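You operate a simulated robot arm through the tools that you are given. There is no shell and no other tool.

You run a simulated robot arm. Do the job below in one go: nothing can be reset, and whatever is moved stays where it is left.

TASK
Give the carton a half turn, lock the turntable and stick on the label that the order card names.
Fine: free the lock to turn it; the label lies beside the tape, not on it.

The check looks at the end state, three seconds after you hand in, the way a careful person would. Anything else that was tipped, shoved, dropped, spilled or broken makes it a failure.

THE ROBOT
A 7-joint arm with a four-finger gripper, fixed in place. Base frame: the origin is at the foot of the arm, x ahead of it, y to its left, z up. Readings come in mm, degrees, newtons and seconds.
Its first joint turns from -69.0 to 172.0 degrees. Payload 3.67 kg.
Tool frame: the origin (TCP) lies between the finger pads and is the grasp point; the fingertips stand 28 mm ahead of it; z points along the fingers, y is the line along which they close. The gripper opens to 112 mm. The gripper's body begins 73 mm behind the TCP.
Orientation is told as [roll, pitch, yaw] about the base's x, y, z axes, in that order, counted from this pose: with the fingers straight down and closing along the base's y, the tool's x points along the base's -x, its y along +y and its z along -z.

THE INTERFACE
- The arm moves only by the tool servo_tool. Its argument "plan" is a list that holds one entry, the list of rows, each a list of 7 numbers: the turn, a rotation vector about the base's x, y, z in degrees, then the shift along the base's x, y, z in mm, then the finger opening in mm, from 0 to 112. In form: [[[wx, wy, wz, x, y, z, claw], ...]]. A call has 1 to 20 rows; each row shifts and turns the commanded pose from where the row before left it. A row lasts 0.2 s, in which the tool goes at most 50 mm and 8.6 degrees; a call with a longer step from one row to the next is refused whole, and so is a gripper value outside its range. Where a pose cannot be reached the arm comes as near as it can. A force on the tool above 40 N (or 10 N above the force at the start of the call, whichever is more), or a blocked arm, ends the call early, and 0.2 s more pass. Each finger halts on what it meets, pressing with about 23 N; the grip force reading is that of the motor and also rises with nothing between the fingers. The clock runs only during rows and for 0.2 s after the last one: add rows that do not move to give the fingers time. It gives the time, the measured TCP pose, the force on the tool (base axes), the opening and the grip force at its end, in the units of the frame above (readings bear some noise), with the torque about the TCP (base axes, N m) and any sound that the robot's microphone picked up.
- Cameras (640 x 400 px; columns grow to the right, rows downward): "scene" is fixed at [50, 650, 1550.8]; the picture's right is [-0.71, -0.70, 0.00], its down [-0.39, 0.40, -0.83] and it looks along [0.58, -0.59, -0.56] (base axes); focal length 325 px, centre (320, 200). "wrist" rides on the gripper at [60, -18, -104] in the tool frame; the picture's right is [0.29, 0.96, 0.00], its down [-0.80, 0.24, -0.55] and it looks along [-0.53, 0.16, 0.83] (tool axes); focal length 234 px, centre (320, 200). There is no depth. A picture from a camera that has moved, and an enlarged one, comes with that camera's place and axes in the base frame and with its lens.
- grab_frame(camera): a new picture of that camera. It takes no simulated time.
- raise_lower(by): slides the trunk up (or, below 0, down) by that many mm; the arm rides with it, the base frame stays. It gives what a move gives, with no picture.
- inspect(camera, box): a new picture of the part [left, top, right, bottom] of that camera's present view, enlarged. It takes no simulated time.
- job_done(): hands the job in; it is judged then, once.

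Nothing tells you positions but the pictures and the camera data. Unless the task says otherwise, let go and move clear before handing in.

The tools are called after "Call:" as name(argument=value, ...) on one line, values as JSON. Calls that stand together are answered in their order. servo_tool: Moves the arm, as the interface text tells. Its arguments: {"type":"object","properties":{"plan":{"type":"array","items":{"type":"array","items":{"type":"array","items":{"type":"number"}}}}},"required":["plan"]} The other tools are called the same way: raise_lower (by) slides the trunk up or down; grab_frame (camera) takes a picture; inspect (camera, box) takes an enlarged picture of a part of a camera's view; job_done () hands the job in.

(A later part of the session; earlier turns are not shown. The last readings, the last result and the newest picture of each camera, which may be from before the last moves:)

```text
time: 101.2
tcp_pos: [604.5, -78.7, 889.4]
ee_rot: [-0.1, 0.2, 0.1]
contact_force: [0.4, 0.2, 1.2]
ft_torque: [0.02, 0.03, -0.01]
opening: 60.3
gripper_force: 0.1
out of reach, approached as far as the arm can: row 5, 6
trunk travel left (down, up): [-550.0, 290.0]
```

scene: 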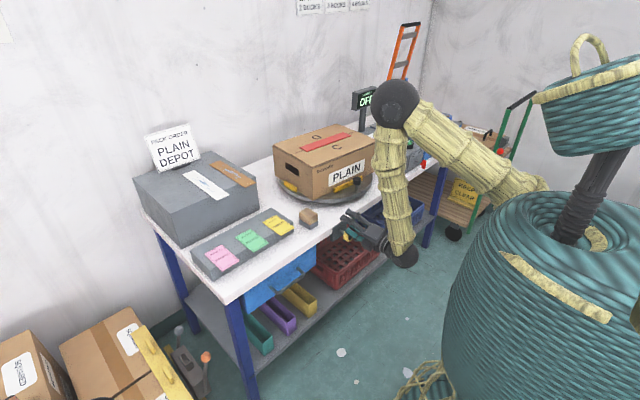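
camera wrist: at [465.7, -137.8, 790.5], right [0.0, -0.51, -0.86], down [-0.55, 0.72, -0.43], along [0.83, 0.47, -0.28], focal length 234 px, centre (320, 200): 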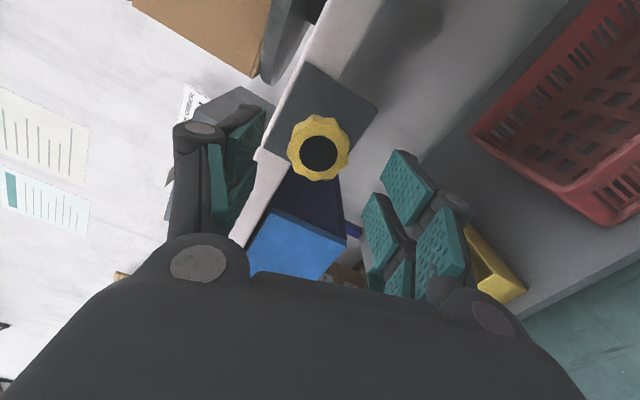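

Call:
servo_tool(plan=[[[0, 0, 0, 0, 0, 40, 60], [0, 0, 0, 0, 0, 40, 60], [0, 0, -1, 23.2, -31.9, 0, 60], [0, 0, -1, 23.2, -31.9, 0, 60], [0, 0, -1, 23.2, -31.9, 0, 60], [0, 0, -1, 23.2, -31.9, 0, 60], [0, 0, -1, 23.2, -31.9, 0, 60], [0, 0, 0, 0, 0, -40, 60], [0, 0, 0, 0, 0, -44, 60], [0, 0, 0, 0, 0, 0, 42], [0, 0, 0, 0, 0, 0, 42]]])

Call:
grab_frame(camera="wrist")

Call:
servo_tool(plan=[[[0, 0, 0, 0.5, 5, 0, 42], [0, 0, 0, 0.5, 5, 0, 42], [0, 0, 0, 0.5, 5, 0, 42], [0, 0, -2, 0.5, 5, 0, 42]]])

Call:
grab_frame(camera="wrist")

```text
time: 103.6
tcp_pos: [720.4, -238.3, 884.1]
ee_rot: [-0.1, 0.1, -4.9]
contact_force: [0.0, 0.2, 0.6]
ft_torque: [0.01, -0.01, 0.0]
opening: 42.0
gripper_force: 0.1
trunk travel left (down, up): [-550.0, 290.0]
```

```text
taken
camera wrist: at [661.4, -250.2, 988.3], right [-0.21, 0.98, 0.0], down [0.82, 0.17, 0.55], along [0.54, 0.11, -0.83], focal length 234 px, centre (320, 200)
```

wrist: 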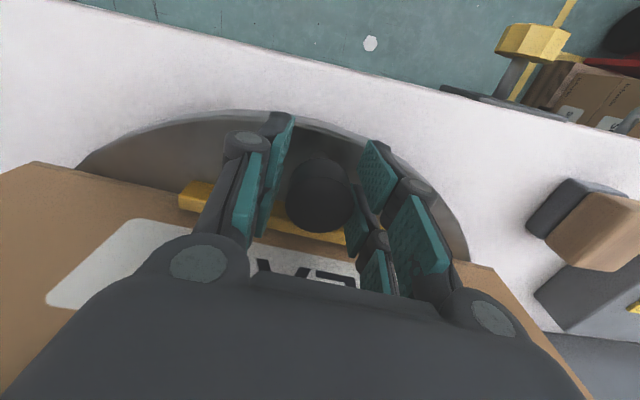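

```text
time: 104.6
tcp_pos: [721.7, -223.2, 884.4]
ee_rot: [-0.1, 0.1, -7.1]
contact_force: [5.0, -38.6, -7.5]
ft_torque: [-0.03, -0.24, 0.31]
opening: 60.3
gripper_force: 17.2
trunk travel left (down, up): [-550.0, 290.0]
```

```text
taken
camera wrist: at [662.9, -232.8, 988.6], right [-0.17, 0.99, 0.0], down [0.82, 0.14, 0.55], along [0.54, 0.09, -0.83], focal length 234 px, centre (320, 200)
```

wrist: 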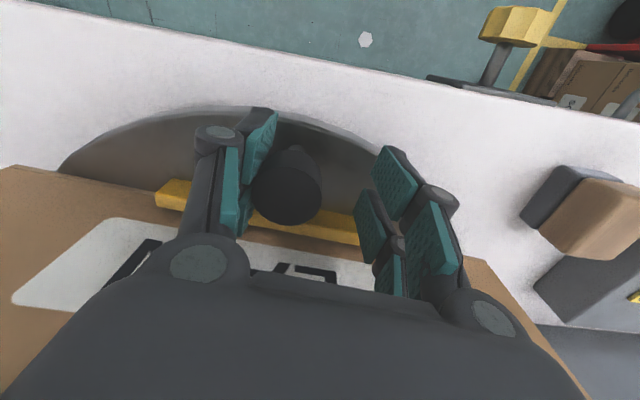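

The table resists equally with the knob at both ends, yet my very first push moved it 5°. To tell play from friction, I'll now push the peg gently the other way.

Call:
servo_tool(plan=[[[0, 0, 0, 0, -8, 0, 42], [0, 0, 0, 0, -7, 0, 42], [0, 0, 0, 0, -4, 0, 42], [0, 0, 0, 0, -4, 0, 42], [0, 0, 0, 0, -4, 0, 42], [0, 0, 0, 0, -4, 0, 42]]])

Call:
grab_frame(camera="wrist")

```text
time: 106.0
tcp_pos: [720.4, -247.5, 886.5]
ee_rot: [0.0, 0.3, -6.9]
contact_force: [-3.2, 12.4, -4.6]
ft_torque: [-0.01, 0.03, 0.07]
opening: 48.4
gripper_force: 6.2
trunk travel left (down, up): [-550.0, 290.0]
```

```text
taken
camera wrist: at [661.3, -257.9, 989.7], right [-0.17, 0.99, 0.0], down [0.82, 0.14, 0.55], along [0.54, 0.09, -0.84], focal length 234 px, centre (320, 200)
```

wrist: 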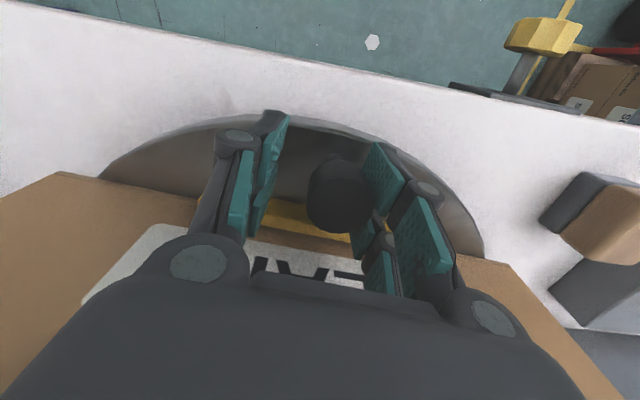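

Call:
servo_tool(plan=[[[0, 0, 0, 0, -4, 0, 42], [0, 0, 0, 0, -4, 0, 42], [0, 0, 0, 0, -4, 0, 42], [0, 0, 0, 0, -4, 0, 42]]])

Call:
grab_frame(camera="wrist")

```text
time: 106.7
tcp_pos: [720.3, -253.3, 885.0]
ee_rot: [0.0, 0.3, -6.9]
contact_force: [3.9, 29.9, -2.5]
ft_torque: [0.2, -0.3, -0.19]
opening: 58.5
gripper_force: 15.3
trunk travel left (down, up): [-550.0, 290.0]
stopped in row 3: the force on the tool passed its limit at 42 N (the readings are from after the stop); the commanded pose is now the measured one
```

```text
taken
camera wrist: at [660.9, -263.2, 989.8], right [-0.17, 0.99, 0.0], down [0.82, 0.14, 0.55], along [0.54, 0.1, -0.84], focal length 234 px, centre (320, 200)
```

wrist: 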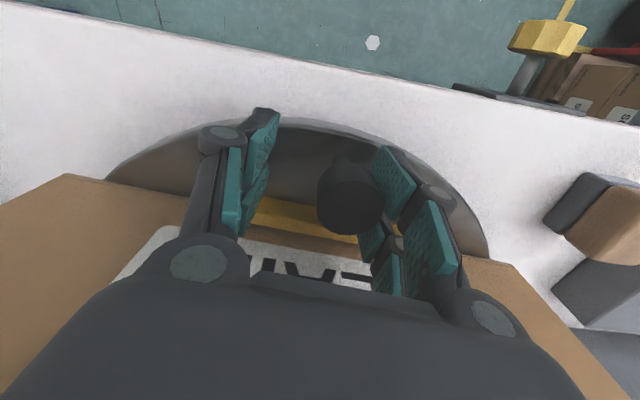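

With the knob clockwise the table holds firm in both directions. I'll measure more precisely with the rigid fully open finger, and push with somewhat more force over two calls.

Call:
servo_tool(plan=[[[0, 0, 0, 0, 6, 0, 60], [0, 0, 0, 0, 6, 0, 112], [0, 0, 0, 0, 0, 0, 112], [0, 0, 0, 0, 0, 0, 112], [0, 0, 0, 0, 12, 0, 112], [0, 0, 0, 0, 12, 0, 112], [0, 0, 0, 0, 10, 0, 112], [0, 0, 0, 0, 5, 0, 112], [0, 0, 0, 0, 2, 0, 112], [0, 0, 0, 0, 2, 0, 112], [0, 0, 0, 0, 2, 0, 112], [0, 0, 0, 0, 2, 0, 112], [0, 0, 0, 0, 2, 0, 112]]])

Call:
servo_tool(plan=[[[0, 0, 0, 0, 1, 0, 112], [0, 0, 0, 0, 1, 0, 112], [0, 0, 0, 0, 1, 0, 112], [0, 0, 0, 0, 1, 0, 112]]])

Call:
grab_frame(camera="wrist")

```text
time: 109.5
tcp_pos: [719.5, -197.1, 885.4]
ee_rot: [-0.1, 0.3, -7.0]
contact_force: [1.0, -12.2, 3.1]
ft_torque: [-0.23, -0.01, 0.08]
opening: 112.2
gripper_force: 0.2
trunk travel left (down, up): [-550.0, 290.0]
```

```text
time: 110.4
tcp_pos: [719.5, -198.0, 884.8]
ee_rot: [-0.3, 0.3, -7.0]
contact_force: [-1.0, -27.0, -0.8]
ft_torque: [-0.06, -0.08, -0.01]
opening: 112.2
gripper_force: 0.2
trunk travel left (down, up): [-550.0, 290.0]
stopped in row 4: the force on the tool passed its limit at 42 N (the readings are from after the stop); the commanded pose is now the measured one
```

```text
taken
camera wrist: at [660.3, -207.0, 988.9], right [-0.17, 0.99, 0.0], down [0.82, 0.14, 0.55], along [0.54, 0.09, -0.84], focal length 234 px, centre (320, 200)
```

wrist: 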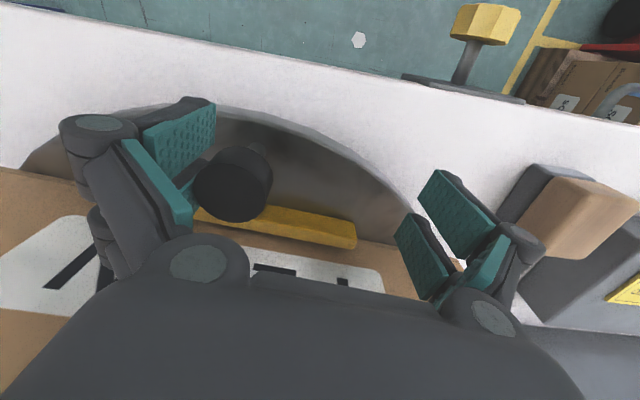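

This pattern makes sense if the table has a rotation stop about 5° clockwise of its start. My first push ran it into that stop, and the later pushes at that stop, or with the knob clockwise (locked), were all blocked. So the half turn should go counter-clockwise, with the knob freed. I'm going back to free the knob.

Call:
servo_tool(plan=[[[0, 0, 0, 0, -8, 0, 112], [0, 0, 0, 0, 0, 40, 112], [0, 0, 0, 0, 0, 45, 90], [0, 0, 0, 0, 0, 20, 72], [0, 0, 1.75, -31.4, 30.2, 0, 72], [0, 0, 1.75, -31.4, 30.2, 0, 72], [0, 0, 1.75, -31.4, 30.2, 0, 72], [0, 0, 1.75, -31.4, 30.2, 0, 72], [0, 0, 0, 0, 0, -40, 72], [0, 0, 0, 0, 0, -45, 72], [0, 0, 0, 0, 0, -12, 72], [0, 0, 0, 0, 0, 0, 72]]])

Call:
servo_tool(plan=[[[0, -8.5, 0, 0, 0, -4, 72], [0, -8.5, 0, 0, 0, -5, 72], [0, -8.5, 0, 0, 0, -5, 72], [0, -8.5, 0, 0, 0, -5, 72], [0, -8.5, 0, 0, 0, -5, 72], [0, -8.5, 0, 0, 0, -5, 72], [0, -8.5, 0, 0, 0, -5, 72], [0, -8.5, 0, 0, 0, -5, 72], [0, -8.5, 0, 0, 0, -5, 72], [0, -8.5, 0, 0, 0, -5, 72], [0, -5, 0, 0, 0, 0, 72], [0, 0, 0, -10, 0, 0, 72], [0, 0, 0, -10, 0, 0, 72], [0, 0, 0, -6, 0, 0, 72], [0, 0, 0, 0, 0, 0, 72]]])

```text
time: 113.0
tcp_pos: [594.4, -82.0, 892.7]
ee_rot: [-0.2, 0.1, 0.0]
contact_force: [-0.1, 0.2, -0.3]
ft_torque: [0.01, 0.01, -0.02]
opening: 72.0
gripper_force: 0.2
trunk travel left (down, up): [-550.0, 290.0]
```

```text
time: 116.2
tcp_pos: [567.9, -81.3, 843.7]
ee_rot: [-6.7, -89.8, 6.7]
contact_force: [-0.4, 0.5, 0.0]
ft_torque: [-0.04, -0.02, 0.02]
opening: 71.9
gripper_force: 0.0
trunk travel left (down, up): [-550.0, 290.0]
```

Call:
raise_lower(by=-85)

Call:
servo_tool(plan=[[[0, 0, 0, 0, -3.5, 0, 72], [0, 0, 0, 0, 0, 0, 72]]])

Call:
grab_frame(camera="wrist")

```text
time: 117.4
tcp_pos: [569.2, -80.9, 760.0]
ee_rot: [-5.1, -89.8, 4.8]
contact_force: [-0.3, 0.1, 0.2]
ft_torque: [0.05, -0.03, 0.02]
opening: 72.4
gripper_force: 0.0
trunk travel left (down, up): [-465.0, 375.0]
```

```text
time: 118.0
tcp_pos: [569.0, -83.8, 758.0]
ee_rot: [-4.1, -89.9, 3.9]
contact_force: [1.0, -1.1, -0.4]
ft_torque: [-0.02, -0.03, -0.02]
opening: 71.8
gripper_force: 0.2
trunk travel left (down, up): [-465.0, 375.0]
```

```text
taken
camera wrist: at [466.4, -101.3, 699.2], right [0.0, 0.96, -0.29], down [-0.55, 0.24, 0.8], along [0.84, 0.16, 0.53], focal length 234 px, centre (320, 200)
```

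wrist: 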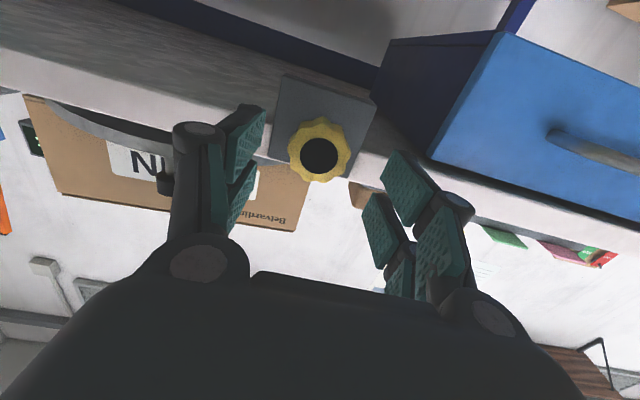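

Call:
servo_tool(plan=[[[0, 0, 0, 15, 0, 0.3, 72], [0, 0, 0, 15, 0, 0.3, 72], [0, 0, 0, 15, 0, 0.3, 72], [0, 0, 0, 11, -0.5, 0.3, 72], [0, 0, 0, 0, 0, 0, 50], [0, 0, 0, 0, 0, 0, 30], [0, 0, 0, 0, 0, 0, 30], [0, 0, 0, 0, 0, 0, 30], [-7, 0, 0, 0, 0, 0, 30], [-7, 0, 0, 0, 0, 0, 30], [-7, 0, 0, 0, 0, 0, 30], [-7, 0, 0, 0, 0, 0, 30], [-7, 0, 0, 0, 0, 0, 30], [-7, 0, 0, 0, 0, 0, 30], [-7, 0, 0, 0, 0, 0, 30], [-7, 0, 0, 0, 0, 0, 30]]])

Call:
inspect(camera="wrist", box=[240, 120, 400, 240])

Call:
servo_tool(plan=[[[-7, 0, 0, 0, 0, 0, 30], [-7, 0, 0, 0, 0, 0, 30], [-7, 0, 0, 0, 0, 0, 30], [-7, 0, 0, 0, 0, 0, 30], [-7, 0, 0, 0, 0, 0, 30], [-7, 0, 0, 0, 0, 0, 30], [-7, 0, 0, 0, 0, 0, 30], [-7, 0, 0, 0, 0, 0, 30]]])

Call:
inspect(camera="wrist", box=[240, 120, 400, 240])

```text
time: 121.4
tcp_pos: [624.3, -83.9, 760.4]
ee_rot: [-89.9, -34.0, 89.7]
contact_force: [1.8, 8.4, -9.5]
ft_torque: [0.07, 0.44, -0.71]
opening: 40.7
gripper_force: 44.6
trunk travel left (down, up): [-465.0, 375.0]
```

```text
3.33 times, centred on (320, 180) of wrist
camera zoom: at [522.5, -143.1, 741.7], right [0.0, 0.29, -0.96], down [-0.55, 0.8, 0.25], along [0.83, 0.53, 0.16], focal length 781 px, centre (320, 267)
```

zoom: 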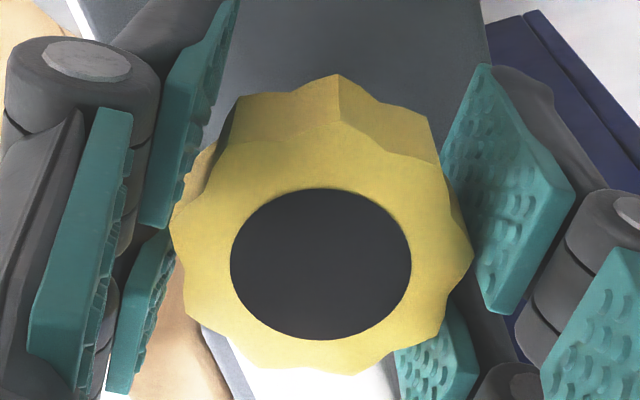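

```text
time: 123.2
tcp_pos: [624.7, -85.1, 760.4]
ee_rot: [-90.2, 22.1, 89.8]
contact_force: [2.9, 3.0, -15.2]
ft_torque: [0.04, -0.29, -0.73]
opening: 40.7
gripper_force: 44.7
trunk travel left (down, up): [-465.0, 375.0]
```

```text
3.33 times, centred on (320, 180) of wrist
camera zoom: at [522.5, -132.1, 798.8], right [0.0, -0.63, -0.78], down [-0.55, 0.65, -0.52], along [0.83, 0.43, -0.35], focal length 781 px, centre (320, 267)
```

zoom: 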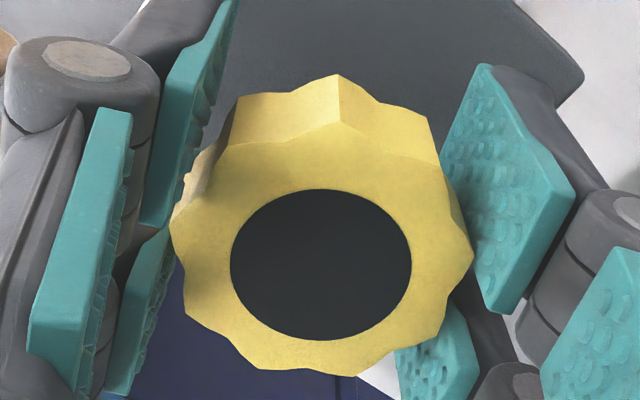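

Call:
servo_tool(plan=[[[-5, 0, 0, 0, 0, 0, 30], [-5, 0, 0, 0, 0, 0, 30], [-4, 0, 0, 0, 0, 0, 30]]])

Call:
inspect(camera="wrist", box=[240, 120, 400, 240])

```text
time: 124.0
tcp_pos: [624.2, -84.4, 760.7]
ee_rot: [-90.2, 36.0, 89.7]
contact_force: [3.0, -3.7, -16.4]
ft_torque: [0.94, 0.22, 0.03]
opening: 41.4
gripper_force: 45.0
trunk travel left (down, up): [-465.0, 375.0]
```

```text
3.33 times, centred on (320, 180) of wrist
camera zoom: at [522.3, -121.5, 809.4], right [0.0, -0.8, -0.6], down [-0.55, 0.5, -0.66], along [0.83, 0.33, -0.44], focal length 781 px, centre (320, 267)
```

zoom: 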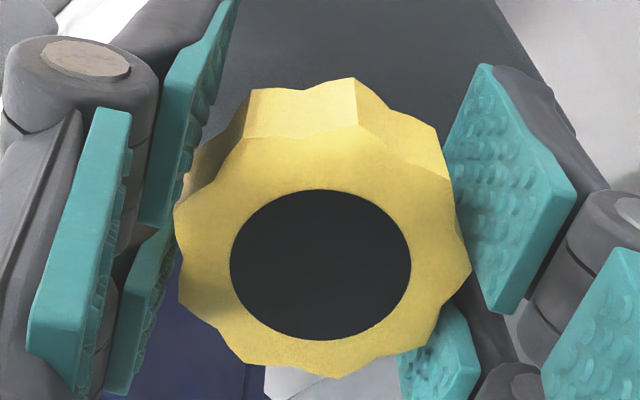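

The knob is at its free stop, torque 0.94 N·m. I'm releasing it there, withdrawing and returning to the upright pose.

Call:
servo_tool(plan=[[[0, 0, 0, 0, 0, 0, 60], [0, 0, 0, 0, 0, 0, 80], [0, 0, 0, 0, 0, 0, 80], [0, 0, 0, -15, 0, 0, 80], [0, 0, 0, -15, 0, 0, 80], [0, 0, 0, -15, 0, 0, 80], [0, 0, 0, -12, 0, 0, 80], [0, 0, 0, 0, 0, 0, 80]]])

Call:
raise_lower(by=85)

Call:
servo_tool(plan=[[[8, 0, 0, 0, 0, 0, 70], [8, 0, 0, 0, 0, 0, 60], [8, 0, 0, 0, 0, 0, 60], [8, 0, 0, 0, 0, 0, 60], [8, 0, 0, 0, 0, 0, 60], [8, 0, 0, 0, 0, 0, 60], [8, 0, 0, 0, 0, 0, 60], [8, 0, 0, 0, 0, 0, 60], [8, 0, 0, 0, 0, 0, 60], [8, 0, 0, 0, 0, 0, 60], [8, 0, 0, 0, 0, 0, 60], [8, 0, 0, 0, 0, 0, 60], [8, 0, 0, 0, 0, 0, 60], [8, 0, 0, 0, 0, 0, 60], [8, 0, 0, 0, 0, 0, 60], [6, 0, 0, 0, 0, 0, 60], [0, 0, 0, 0, 0, 0, 60]]])

Call:
servo_tool(plan=[[[0, 8.5, 0, 2, 0, 5, 60], [0, 8.5, 0, 2, 0, 5, 60], [0, 8.5, 0, 2, 0, 5, 60], [0, 8.5, 0, 2, 0, 5, 60], [0, 8.5, 0, 2, 0, 5, 60], [0, 8.5, 0, 2, 0, 5, 60], [0, 8.5, 0, 2, 0, 5, 60], [0, 8.5, 0, 2, 0, 5, 60], [0, 8.5, 0, 2, 0, 5, 60], [0, 8.5, 0, 2, 0, 5, 60], [0, 5, 0, 2, 0, 5, 60], [0, 0, 0, 0, 0, 0, 60]]])

```text
time: 125.8
tcp_pos: [566.9, -85.4, 759.2]
ee_rot: [-90.4, 36.0, 89.8]
contact_force: [0.6, -0.3, -0.1]
ft_torque: [-0.01, 0.03, -0.01]
opening: 79.9
gripper_force: 0.0
trunk travel left (down, up): [-465.0, 375.0]
```

```text
time: 127.0
tcp_pos: [567.7, -85.4, 844.0]
ee_rot: [-90.3, 35.9, 89.8]
contact_force: [0.1, 0.4, -0.6]
ft_torque: [0.01, -0.02, 0.0]
opening: 80.0
gripper_force: 0.0
trunk travel left (down, up): [-550.0, 290.0]
```

```text
time: 130.6
tcp_pos: [567.3, -84.1, 845.1]
ee_rot: [16.0, -89.7, -16.0]
contact_force: [-0.3, -0.4, -0.1]
ft_torque: [0.04, -0.02, -0.04]
opening: 60.2
gripper_force: 0.0
trunk travel left (down, up): [-550.0, 290.0]
```

```text
time: 133.2
tcp_pos: [605.7, -78.3, 897.1]
ee_rot: [0.7, -0.2, -0.4]
contact_force: [-0.9, 1.5, 0.2]
ft_torque: [0.0, 0.0, 0.0]
opening: 60.2
gripper_force: 0.0
out of reach, approached as far as the arm can: row 2, 3
trunk travel left (down, up): [-550.0, 290.0]
```

Call:
servo_tool(plan=[[[0, 0, 0, 0, 0, 40, 60], [0, 0, 0, 0, 0, 40, 60], [0, 0, -1, 23, -32, 0, 60], [0, 0, -1, 23, -32, 0, 60], [0, 0, -1, 23, -32, 0, 60], [0, 0, -1, 23, -32, 0, 60], [0, 0, -1, 23, -32, 0, 60], [0, 0, 0, 0, 0, -45, 60], [0, 0, 0, 0, 0, -47, 60], [0, 0, 0, 0, 0, 0, 42], [0, 0, 0, 0, 0, 0, 42]]])

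Call:
grab_frame(camera="wrist")

Call:
servo_tool(plan=[[[0, 0, 0, 0, -4, 0, 42], [0, 0, 0, 0, -4, 0, 42], [0, 0, 0, 0, -4, 0, 42], [0, 0, 0, 0, -4, 0, 42], [0, 0, 0, 0, -4, 0, 42]]])

Call:
grab_frame(camera="wrist")

```text
time: 135.6
tcp_pos: [719.3, -238.9, 879.7]
ee_rot: [0.0, 0.2, -5.0]
contact_force: [-0.1, -0.5, 0.1]
ft_torque: [-0.03, 0.02, -0.01]
opening: 42.0
gripper_force: 0.0
trunk travel left (down, up): [-550.0, 290.0]
```

```text
taken
camera wrist: at [660.7, -250.1, 983.1], right [-0.2, 0.98, 0.0], down [0.82, 0.17, 0.55], along [0.54, 0.11, -0.84], focal length 234 px, centre (320, 200)
```

wrist: 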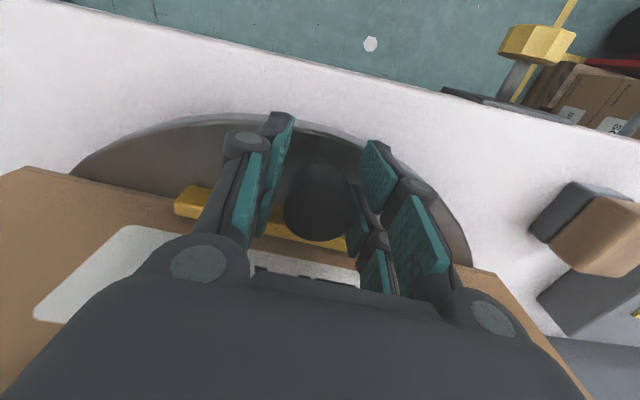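

```text
time: 136.8
tcp_pos: [718.3, -258.3, 878.0]
ee_rot: [-0.2, 0.3, -5.0]
contact_force: [0.2, -0.3, 0.0]
ft_torque: [0.02, -0.02, 0.01]
opening: 42.3
gripper_force: 0.5
trunk travel left (down, up): [-550.0, 290.0]
```

```text
taken
camera wrist: at [659.9, -270.4, 982.9], right [-0.2, 0.98, 0.0], down [0.82, 0.17, 0.55], along [0.54, 0.11, -0.84], focal length 234 px, centre (320, 200)
```

wrist: 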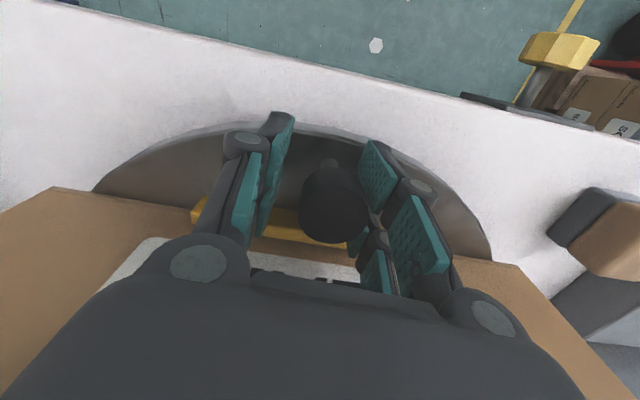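

The table now turns freely counter-clockwise with almost no force, so the lock is free and that is the right direction. I'll lead the caged peg along its arc.

Call:
servo_tool(plan=[[[0, 0, 6, 0.8, -9, 5, 42], [0, 0, 6, 1.35, -12.84, 0, 42], [0, 0, 5, 2.24, -12.72, 0, 42], [0, 0, 4, 3.12, -12.53, 0, 42], [0, 0, 4, 3.99, -12.28, 0, 42], [0, 0, 4, 4.84, -11.97, 0, 42], [0, 0, 4, 5.66, -11.6, 0, 42], [0, 0, 4, 6.46, -11.18, 0, 42], [0, 0, 4, 7.22, -10.71, 0, 42], [0, 0, 0, 0, 0, 0, 42]]])

Call:
grab_frame(camera="wrist")

Call:
grab_frame(camera="scene")

```text
time: 139.0
tcp_pos: [753.8, -364.1, 883.4]
ee_rot: [-0.2, 0.2, 36.2]
contact_force: [1.1, 0.0, 0.1]
ft_torque: [-0.01, -0.02, 0.01]
opening: 41.9
gripper_force: 0.2
trunk travel left (down, up): [-550.0, 290.0]
```

```text
taken
camera wrist: at [718.5, -412.5, 988.0], right [-0.8, 0.6, 0.0], down [0.5, 0.67, 0.55], along [0.33, 0.44, -0.84], focal length 234 px, centre (320, 200)
```

wrist: 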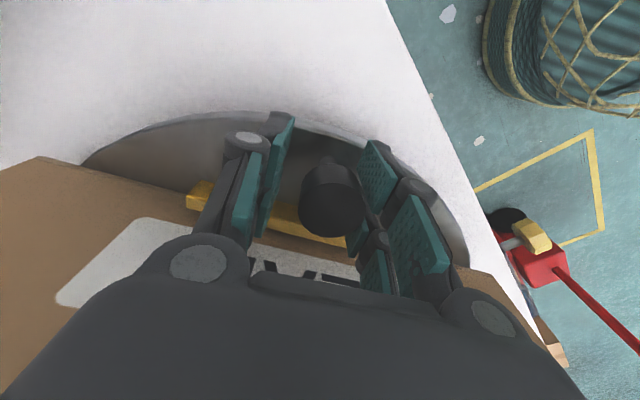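

```text
taken
```

scene: 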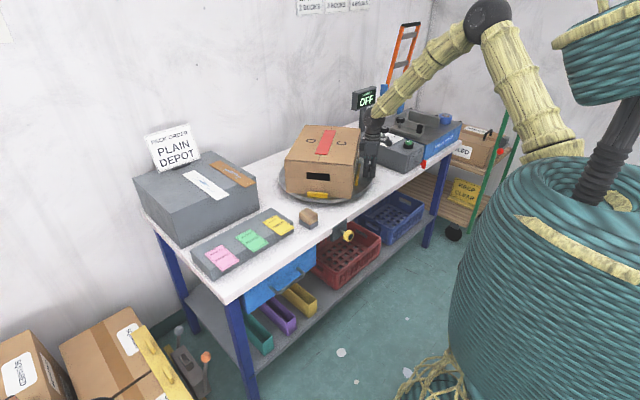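

It works: the table has turned about 36° with no resistance. I'll check clearance to the control box before continuing.

Call:
inspect(camera="scene", box=[270, 80, 450, 200])

```text
3.33 times, centred on (360, 140) of scene
camera zoom: at [50.0, 650.0, 1550.8], right [-0.71, -0.7, 0.0], down [-0.39, 0.4, -0.83], along [0.58, -0.59, -0.56], focal length 1085 px, centre (187, 400)
```

zoom: 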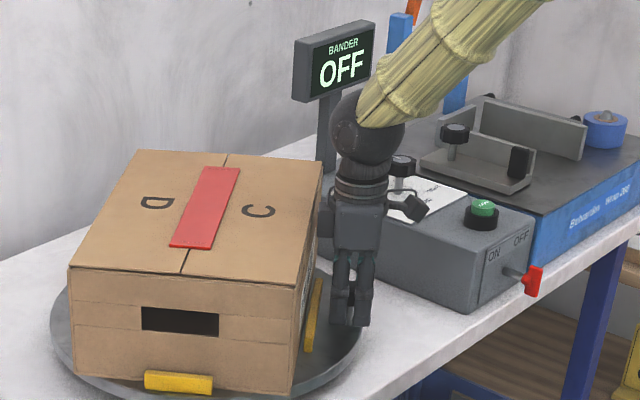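

Call:
servo_tool(plan=[[[0, 0, 4, 7.95, -10.18, 0, 42], [0, 0, 4, 8.64, -9.6, 0, 42], [0, 0, 4, 9.29, -8.97, 0, 42], [0, 0, 4, 9.89, -8.3, 0, 42], [0, 0, 4, 10.45, -7.59, 0, 42], [0, 0, 4, 10.95, -6.84, 0, 42], [0, 0, 4, 11.4, -6.06, 0, 42], [0, 0, 4, 11.8, -5.25, 0, 42], [0, 0, 0, 0, 0, 0, 42]]])

Call:
grab_frame(camera="wrist")

Call:
inspect(camera="scene", box=[270, 80, 450, 200])

```text
time: 141.0
tcp_pos: [835.7, -426.4, 883.1]
ee_rot: [-0.2, 0.1, 68.0]
contact_force: [0.9, 1.3, 0.2]
ft_torque: [0.0, -0.01, 0.0]
opening: 42.4
gripper_force: 0.1
trunk travel left (down, up): [-550.0, 290.0]
```

```text
taken
camera wrist: at [831.1, -487.5, 987.7], right [-1.0, 0.09, 0.0], down [0.07, 0.83, 0.55], along [0.05, 0.55, -0.83], focal length 234 px, centre (320, 200)
```

wrist: 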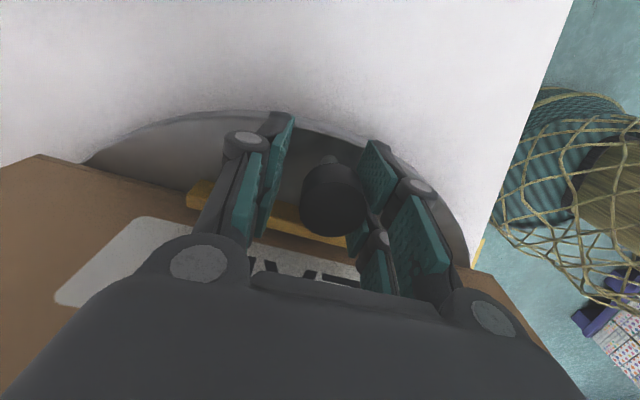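

```text
3.33 times, centred on (360, 140) of scene
camera zoom: at [50.0, 650.0, 1550.8], right [-0.71, -0.7, 0.0], down [-0.39, 0.4, -0.83], along [0.58, -0.59, -0.56], focal length 1085 px, centre (187, 400)
```

zoom: 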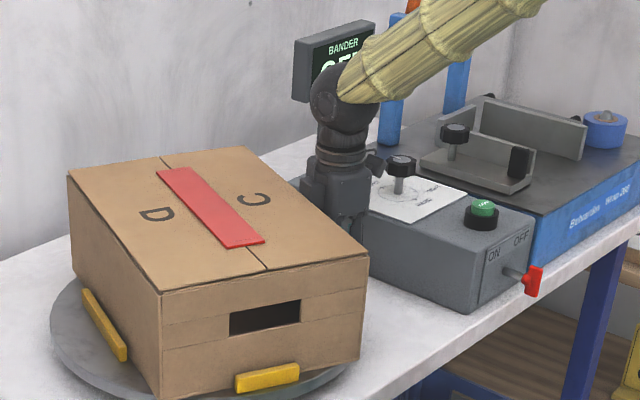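

The table has turned about 67°, and the peg is nearing my reach limit. I'll lift over the carton and use closed fingers low on the carton's +y side to push the rest of the way round on a circle about the centre.

Call:
servo_tool(plan=[[[0, 0, 0, 0, 0, 0, 70], [0, 0, 0, 0, 0, 40, 70], [0, 0, 0, 0, 0, 48, 70], [0, 0, 0, 0, 0, 48, 70], [0, 0, 0, 0, 0, 48, 70], [0, 0, 0, 0, 0, 15, 40], [0, 0, -8.5, 3, 45, 0, 0], [0, 0, -8.5, 3, 46, 0, 0], [0, 0, -8.5, 3, 46, 0, 0], [0, 0, -8.5, 3, 46, 0, 0], [0, 0, -8.5, 3, 46, 0, 0], [0, 0, -8.5, 3, 46, 0, 0], [0, 0, -8.5, 3, 46, 0, 0], [0, 0, -8.5, 4, 46, 0, 0], [0, 0, 0, 0, 0, 0, 0]]])

Call:
grab_frame(camera="wrist")

Call:
inspect(camera="scene", box=[250, 80, 430, 200])

```text
time: 144.2
tcp_pos: [857.2, -60.4, 1082.0]
ee_rot: [-0.1, 0.1, -0.2]
contact_force: [-0.5, -0.7, 0.5]
ft_torque: [0.02, -0.01, 0.01]
opening: 0.0
gripper_force: 23.2
trunk travel left (down, up): [-550.0, 290.0]
```

```text
taken
camera wrist: at [799.0, -76.8, 1186.6], right [-0.29, 0.96, 0.0], down [0.8, 0.24, 0.55], along [0.53, 0.16, -0.83], focal length 234 px, centre (320, 200)
```

wrist: 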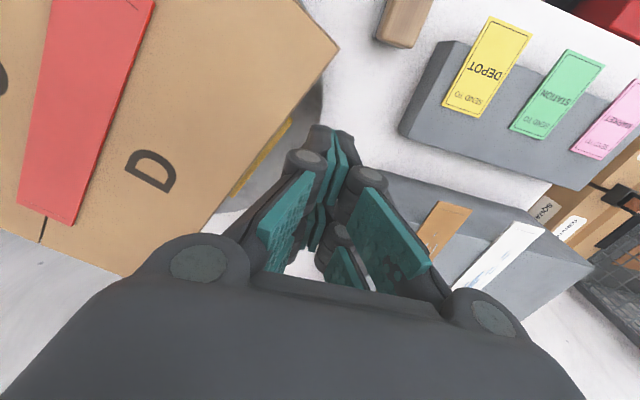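

```text
3.33 times, centred on (340, 140) of scene
camera zoom: at [50.0, 650.0, 1550.8], right [-0.71, -0.7, 0.0], down [-0.39, 0.4, -0.83], along [0.58, -0.59, -0.56], focal length 1085 px, centre (253, 400)
```

zoom: 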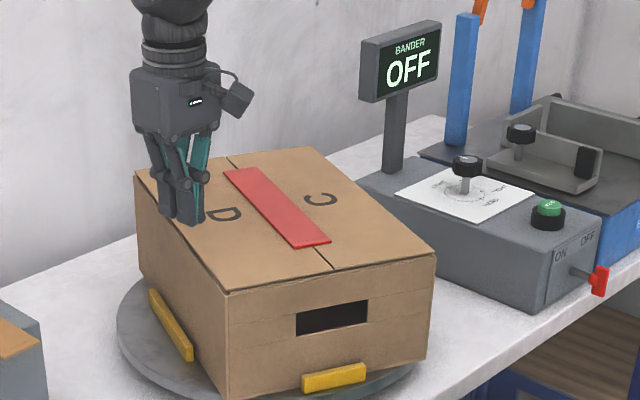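

Call:
servo_tool(plan=[[[0, 0, 0, 0, 3, -40, 0], [0, 0, 0, 0, 0, -40, 0], [0, 0, 0, 0, 0, -40, 0], [0, 0, 0, 0, 0, -32, 0], [0, 0, 0, 0, 0, 0, 0]]])

Call:
grab_frame(camera="wrist")

Call:
inspect(camera="scene", box=[250, 80, 430, 200])

```text
time: 145.4
tcp_pos: [855.7, -55.3, 931.3]
ee_rot: [-0.1, 0.2, -0.1]
contact_force: [-0.7, -0.8, -0.1]
ft_torque: [0.02, 0.0, -0.04]
opening: 0.0
gripper_force: 22.9
trunk travel left (down, up): [-550.0, 290.0]
```

```text
taken
camera wrist: at [798.7, -71.2, 1035.8], right [-0.29, 0.96, 0.0], down [0.8, 0.24, 0.55], along [0.53, 0.16, -0.83], focal length 234 px, centre (320, 200)
```

wrist: 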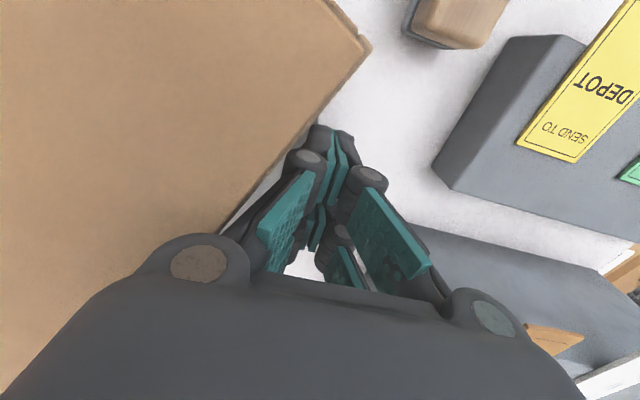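

```text
3.33 times, centred on (340, 140) of scene
camera zoom: at [50.0, 650.0, 1550.8], right [-0.71, -0.7, 0.0], down [-0.39, 0.4, -0.83], along [0.58, -0.59, -0.56], focal length 1085 px, centre (253, 400)
```

zoom: 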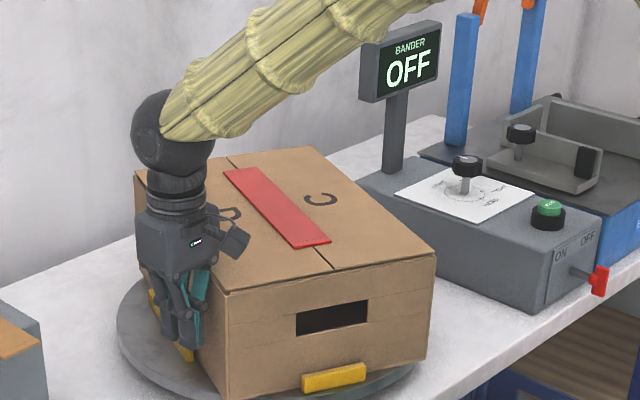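

Call:
servo_tool(plan=[[[0, 0, 0, -12.4, -5.6, 0, 0], [0, 0, 0, -13.3, -4.9, 0, 0], [0, 0, 0, -13.0, -5.7, 0, 0], [0, 0, 0, -12.5, -6.7, 0, 0], [0, 0, 0, -12.0, -7.5, 0, 0], [0, 0, 0, -11.5, -8.3, 0, 0], [0, 0, 0, -10.8, -9.2, 0, 0], [0, 0, 0, -10.2, -9.8, 0, 0]]])

Call:
grab_frame(camera="wrist")

Call:
inspect(camera="scene", box=[250, 80, 430, 200])

```text
time: 147.2
tcp_pos: [763.4, -113.5, 931.0]
ee_rot: [-0.1, 0.2, 0.2]
contact_force: [-1.7, 4.7, 1.4]
ft_torque: [-0.38, -0.13, 0.08]
opening: 0.1
gripper_force: 22.7
trunk travel left (down, up): [-550.0, 290.0]
```

```text
taken
camera wrist: at [706.1, -130.1, 1035.0], right [-0.29, 0.96, 0.0], down [0.8, 0.24, 0.55], along [0.53, 0.16, -0.84], focal length 234 px, centre (320, 200)
```

wrist: 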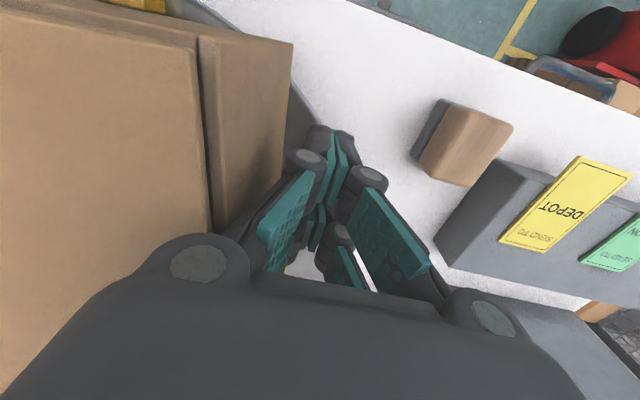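

```text
3.33 times, centred on (340, 140) of scene
camera zoom: at [50.0, 650.0, 1550.8], right [-0.71, -0.7, 0.0], down [-0.39, 0.4, -0.83], along [0.58, -0.59, -0.56], focal length 1085 px, centre (253, 400)
```

zoom: 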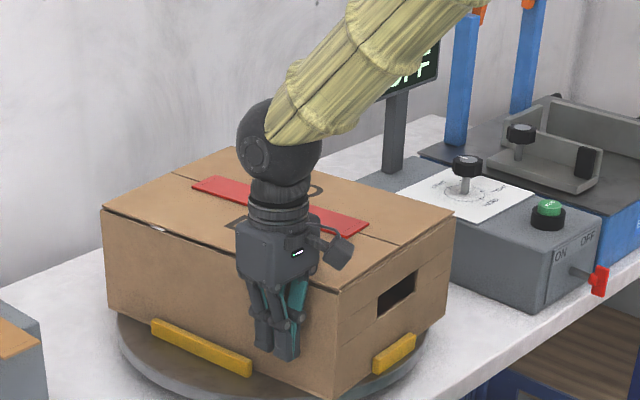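

Call:
servo_tool(plan=[[[0, 0, 0, -9.5, -10.5, 0, 0], [0, 0, 0, -8.7, -11.2, 0, 0], [0, 0, 0, -7.9, -11.7, 0, 0], [0, 0, 0, -7.1, -12.3, 0, 0], [0, 0, 0, -6.2, -12.7, 0, 0], [0, 0, 0, -5.4, -13.2, 0, 0], [0, 0, 0, -4.3, -13.5, 0, 0], [0, 0, 0, -3.5, -13.7, 0, 0]]])

Call:
inspect(camera="scene", box=[250, 80, 430, 200])

Call:
grab_frame(camera="wrist")

```text
time: 149.0
tcp_pos: [711.5, -211.8, 930.9]
ee_rot: [-0.1, 0.2, 0.0]
contact_force: [-1.5, 0.4, 0.2]
ft_torque: [0.01, -0.06, -0.02]
opening: 0.1
gripper_force: 22.8
trunk travel left (down, up): [-550.0, 290.0]
```

```text
3.33 times, centred on (340, 140) of scene
camera zoom: at [50.0, 650.0, 1550.8], right [-0.71, -0.7, 0.0], down [-0.39, 0.4, -0.83], along [0.58, -0.59, -0.56], focal length 1085 px, centre (253, 400)
```

zoom: 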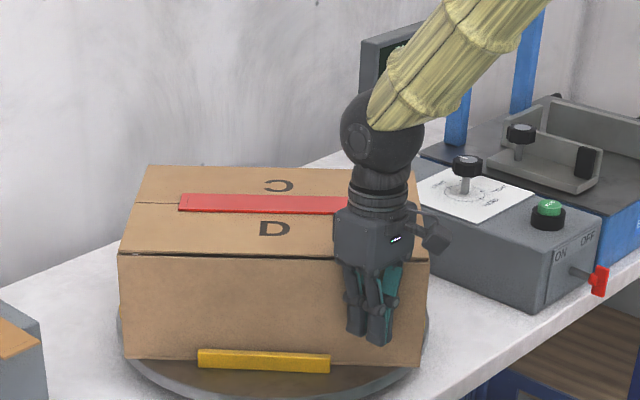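

```text
taken
camera wrist: at [653.8, -228.9, 1034.6], right [-0.29, 0.96, 0.0], down [0.8, 0.24, 0.55], along [0.53, 0.16, -0.83], focal length 234 px, centre (320, 200)
```

wrist: 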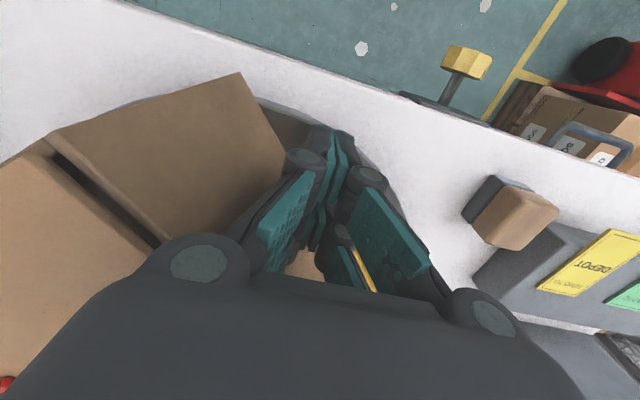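

Call:
servo_tool(plan=[[[0, 0, 0, -2.4, -13.9, 0, 0], [0, 0, 0, -1.5, -14.1, 0, 0], [0, 0, 0, -0.5, -14.2, 0, 0], [0, 0, 0, 0.5, -14.2, 0, 0], [0, 0, 0, 1.5, -14.1, 0, 0], [0, 0, 0, 2.4, -13.9, 0, 0], [0, 0, 0, 3.5, -13.7, 0, 0], [0, 0, 0, 4.3, -13.5, 0, 0]]])

Call:
inspect(camera="scene", box=[250, 80, 430, 200])

Call:
grab_frame(camera="wrist")

```text
time: 150.8
tcp_pos: [720.8, -323.4, 930.3]
ee_rot: [-0.2, 0.1, 0.0]
contact_force: [0.4, -0.2, 0.2]
ft_torque: [-0.02, 0.03, 0.0]
opening: 0.2
gripper_force: 23.0
trunk travel left (down, up): [-550.0, 290.0]
```

```text
3.33 times, centred on (340, 140) of scene
camera zoom: at [50.0, 650.0, 1550.8], right [-0.71, -0.7, 0.0], down [-0.39, 0.4, -0.83], along [0.58, -0.59, -0.56], focal length 1085 px, centre (253, 400)
```

zoom: 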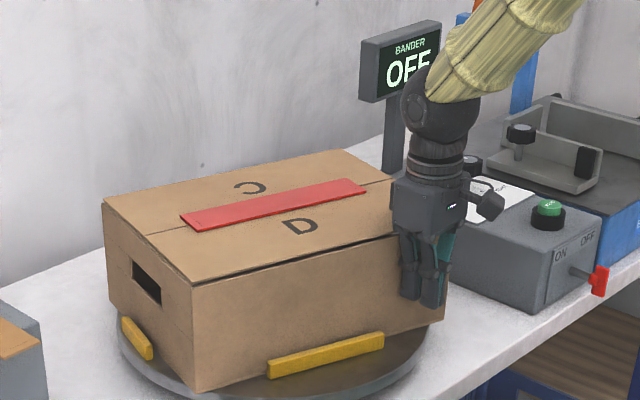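

```text
taken
camera wrist: at [662.7, -341.2, 1034.1], right [-0.29, 0.96, 0.0], down [0.8, 0.24, 0.55], along [0.53, 0.16, -0.84], focal length 234 px, centre (320, 200)
```

wrist: 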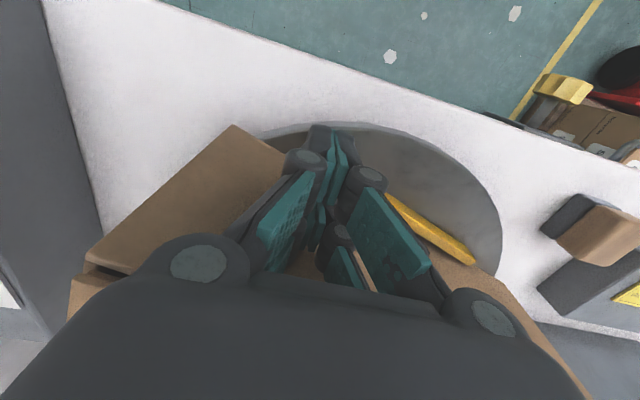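

Call:
servo_tool(plan=[[[0, 0, 0, 5.4, -13.2, 0, 0], [0, 0, 0, 6.2, -12.7, 0, 0], [0, 0, 0, 7.1, -12.3, 0, 0], [0, 0, 0, 7.9, -11.7, 0, 0], [0, 0, 0, 4.2, -5.7, 0, 0], [0, 0, 0, 0, 0, 0, 0]]])

Call:
inspect(camera="scene", box=[265, 110, 393, 190])

Call:
grab_frame(camera="wrist")

```text
time: 152.2
tcp_pos: [749.3, -379.0, 931.2]
ee_rot: [-0.1, 0.2, 0.0]
contact_force: [1.1, 1.0, 0.3]
ft_torque: [-0.01, 0.0, 0.01]
opening: 0.0
gripper_force: 23.1
trunk travel left (down, up): [-550.0, 290.0]
```

```text
5.00 times, centred on (329, 150) of scene
camera zoom: at [50.0, 650.0, 1550.8], right [-0.71, -0.7, 0.0], down [-0.39, 0.4, -0.83], along [0.58, -0.59, -0.56], focal length 1627 px, centre (275, 450)
```

zoom: 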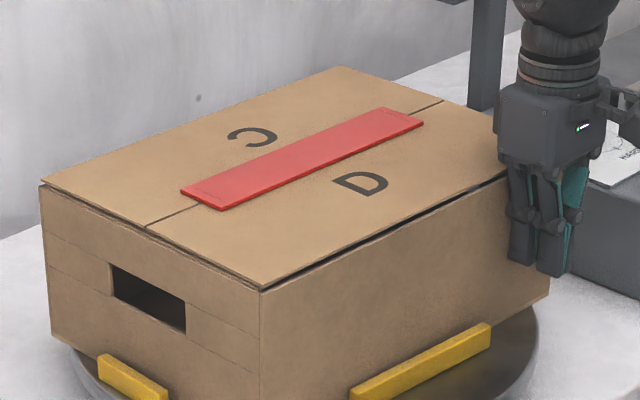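

```text
taken
camera wrist: at [692.7, -396.5, 1034.9], right [-0.29, 0.96, 0.0], down [0.8, 0.24, 0.55], along [0.53, 0.16, -0.83], focal length 234 px, centre (320, 200)
```

wrist: 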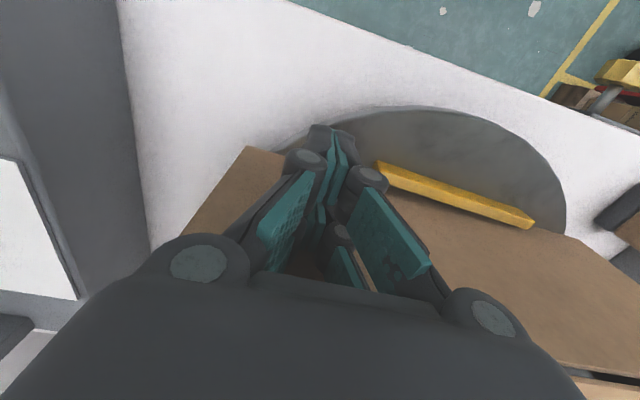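

The carton now matches its original outline in the scene view within a pixel or two, with the D side facing the robot, so it has turned 180°. I'll back off and take the same high wrist view as before to verify the angle precisely.

Call:
servo_tool(plan=[[[0, 0, 0, -12, 0, 0, 0], [0, 0, 0, -5, 0, 35, 20], [0, 0, 0, 0, 0, 48, 60], [0, 0, 0, 0, 0, 48, 60], [0, 0, 0, 0, 0, 48, 60], [0, 0, 0, 0, 0, 48, 60], [0, 0, 0, 0, 0, 45, 60], [0, 0, 0, 29, 46, 0, 60], [0, 0, 0, 0, 0, 0, 60]]])

Call:
inspect(camera="wrist", box=[200, 40, 520, 280])

Call:
inspect(camera="scene", box=[265, 110, 393, 190])

```text
refused: row 8 steps farther than a row can; nothing moved
```

```text
1.67 times, centred on (360, 160) of wrist
camera zoom: at [692.7, -396.5, 1034.9], right [-0.29, 0.96, 0.0], down [0.8, 0.24, 0.55], along [0.53, 0.16, -0.83], focal length 390 px, centre (253, 267)
```

zoom: 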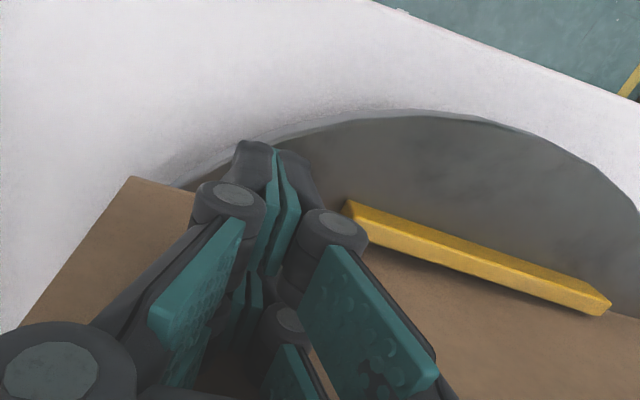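

```text
5.00 times, centred on (329, 150) of scene
camera zoom: at [50.0, 650.0, 1550.8], right [-0.71, -0.7, 0.0], down [-0.39, 0.4, -0.83], along [0.58, -0.59, -0.56], focal length 1627 px, centre (275, 450)
```

zoom: 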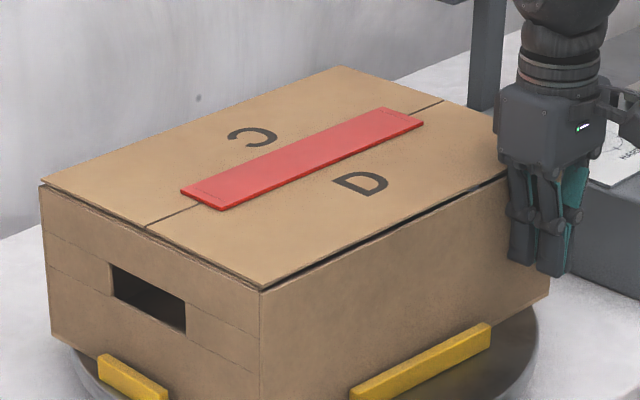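

Call:
servo_tool(plan=[[[0, 0, 0, -12, 0, 0, 0], [0, 0, 0, -5, 0, 35, 20], [0, 0, 0, 0, 0, 48, 60], [0, 0, 0, 0, 0, 48, 60], [0, 0, 0, 0, 0, 48, 60], [0, 0, 0, 0, 0, 48, 60], [0, 0, 0, 0, 0, 45, 60], [0, 0, 0, 15, 23, 0, 60], [0, 0, 0, 14, 23, 0, 60], [0, 0, 0, 0, 0, 0, 60]]])

Call:
inspect(camera="wrist", box=[200, 40, 520, 280])

Call:
inspect(camera="scene", box=[265, 110, 393, 190])

```text
time: 154.4
tcp_pos: [763.1, -333.8, 1204.4]
ee_rot: [0.0, 0.2, 0.0]
contact_force: [-0.6, 0.2, -0.4]
ft_torque: [0.01, 0.02, 0.02]
opening: 60.0
gripper_force: 0.0
trunk travel left (down, up): [-550.0, 290.0]
```

```text
1.67 times, centred on (360, 160) of wrist
camera zoom: at [704.5, -350.8, 1308.3], right [-0.29, 0.96, 0.0], down [0.8, 0.24, 0.55], along [0.53, 0.16, -0.84], focal length 390 px, centre (253, 267)
```

zoom: 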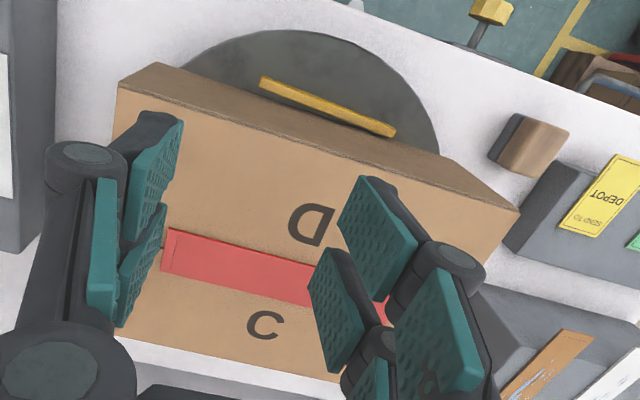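

```text
5.00 times, centred on (329, 150) of scene
camera zoom: at [50.0, 650.0, 1550.8], right [-0.71, -0.7, 0.0], down [-0.39, 0.4, -0.83], along [0.58, -0.59, -0.56], focal length 1627 px, centre (275, 450)
```

zoom: 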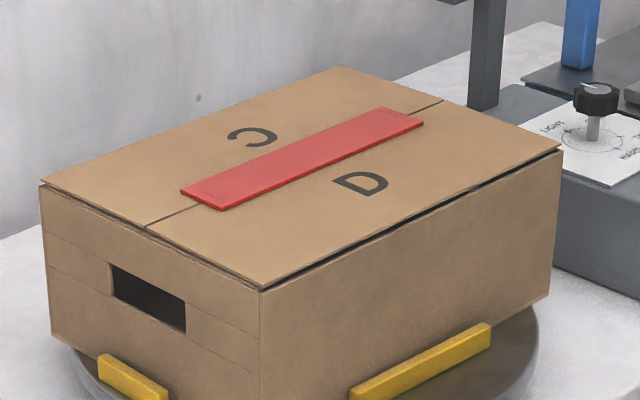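

The carton is at 180° within about half a degree. Now I'll go to the knob to lock it by turning it clockwise.

Call:
servo_tool(plan=[[[0, 0, 0, -24.1, 35.6, 0, 72], [0, 0, 0, -24.1, 35.6, 0, 72], [0, 0, 0, -24.1, 35.6, 0, 72], [0, 0, 0, -24.1, 35.6, 0, 72], [0, 0, 0, -24.1, 35.6, 0, 72], [0, 0, 0, -24.1, 35.6, 0, 72], [0, 0, 0, -24.1, 35.6, 0, 72], [0, 0, 0, 0, 0, -45, 72], [0, 0, 0, 0, 0, -45, 72], [0, 0, 0, 0, 0, -45, 72], [0, 0, 0, 0, 0, -45, 72], [0, 0, 0, 0, 0, -45, 72], [0, 0, 0, 0, 0, -45, 72], [0, 0, 0, 0, 0, -40, 72], [0, 0, 0, 0, 0, 0, 72]]])

Call:
servo_tool(plan=[[[0, -8.5, 0, 0, 0, -4, 72], [0, -8.5, 0, 0, 0, -5, 72], [0, -8.5, 0, 0, 0, -5, 72], [0, -8.5, 0, 0, 0, -5, 72], [0, -8.5, 0, 0, 0, -5, 72], [0, -8.5, 0, 0, 0, -5, 72], [0, -8.5, 0, 0, 0, -5, 72], [0, -8.5, 0, 0, 0, -5, 72], [0, -8.5, 0, 0, 0, -5, 72], [0, -8.5, 0, 0, 0, -5, 72], [0, -5, 0, 0, 0, 0, 72], [0, 0, 0, 0, 0, 0, 72]]])

```text
time: 157.6
tcp_pos: [590.5, -85.9, 892.0]
ee_rot: [-0.3, 0.1, 0.1]
contact_force: [-1.1, -1.0, 0.6]
ft_torque: [0.0, 0.0, 0.0]
opening: 72.2
gripper_force: 0.0
trunk travel left (down, up): [-550.0, 290.0]
```

```text
time: 159.0
tcp_pos: [605.7, -95.5, 887.9]
ee_rot: [10.6, -51.4, -12.5]
contact_force: [0.4, 0.9, 0.8]
ft_torque: [-0.05, -0.04, 0.01]
opening: 71.9
gripper_force: 0.0
trunk travel left (down, up): [-550.0, 290.0]
stopped in row 7: the arm was blocked; the commanded pose is now the measured one
```

Call:
servo_tool(plan=[[[0, -6, 0, 0, 0, -5, 72], [0, -6, 0, 0, 0, -5, 72], [0, -6, 0, 0, 2, -5, 72], [0, -6, 0, 0, 2, -5, 72], [0, -6, 0, 0, 2, -5, 72], [0, -6, 0, 0, 2, -5, 72]]])

Call:
grab_frame(camera="wrist")

```text
time: 160.4
tcp_pos: [606.0, -87.7, 857.3]
ee_rot: [77.0, -82.3, -76.3]
contact_force: [-0.3, 0.3, 0.4]
ft_torque: [-0.02, -0.03, 0.01]
opening: 71.9
gripper_force: 0.1
trunk travel left (down, up): [-550.0, 290.0]
```

```text
taken
camera wrist: at [502.3, -98.0, 799.1], right [-0.02, 0.99, -0.16], down [-0.53, 0.13, 0.84], along [0.85, 0.1, 0.52], focal length 234 px, centre (320, 200)
```

wrist: 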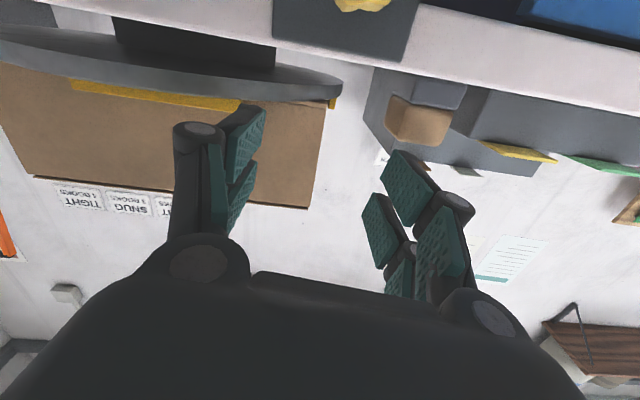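

Call:
servo_tool(plan=[[[-7, -1.7, -0.8, -8, 0.5, -3, 72], [-8, 0, 0, -10, 0.5, -3, 72], [-8, 0, 0, -10, 0.5, -3, 72], [-8, 0, 0, -10, 0.5, -3, 72], [-8, 0, 0, 0, 0, 0, 72], [-8, 0, 0, 0, 0, 0, 72], [-8, 0, 0, 0, 0, 0, 72], [-8, 0, 0, 0, 0, 0, 72], [-8, 0, 0, 0, 0, 0, 72], [-8, 0, 0, 0, 0, 0, 72], [-8, 0, 0, 0, 0, 0, 72], [-8, 0, 0, 0, 0, 0, 72], [-8, 0, 0, 0, 0, 0, 72], [-8, 0, 0, 0, 0, 0, 72], [0, 0, 0, 0, 0, 0, 72]]])

```text
time: 163.6
tcp_pos: [568.3, -85.4, 845.3]
ee_rot: [-90.1, 13.4, 89.9]
contact_force: [-0.3, 0.2, 0.9]
ft_torque: [-0.03, 0.01, 0.03]
opening: 72.1
gripper_force: 0.1
trunk travel left (down, up): [-550.0, 290.0]
```

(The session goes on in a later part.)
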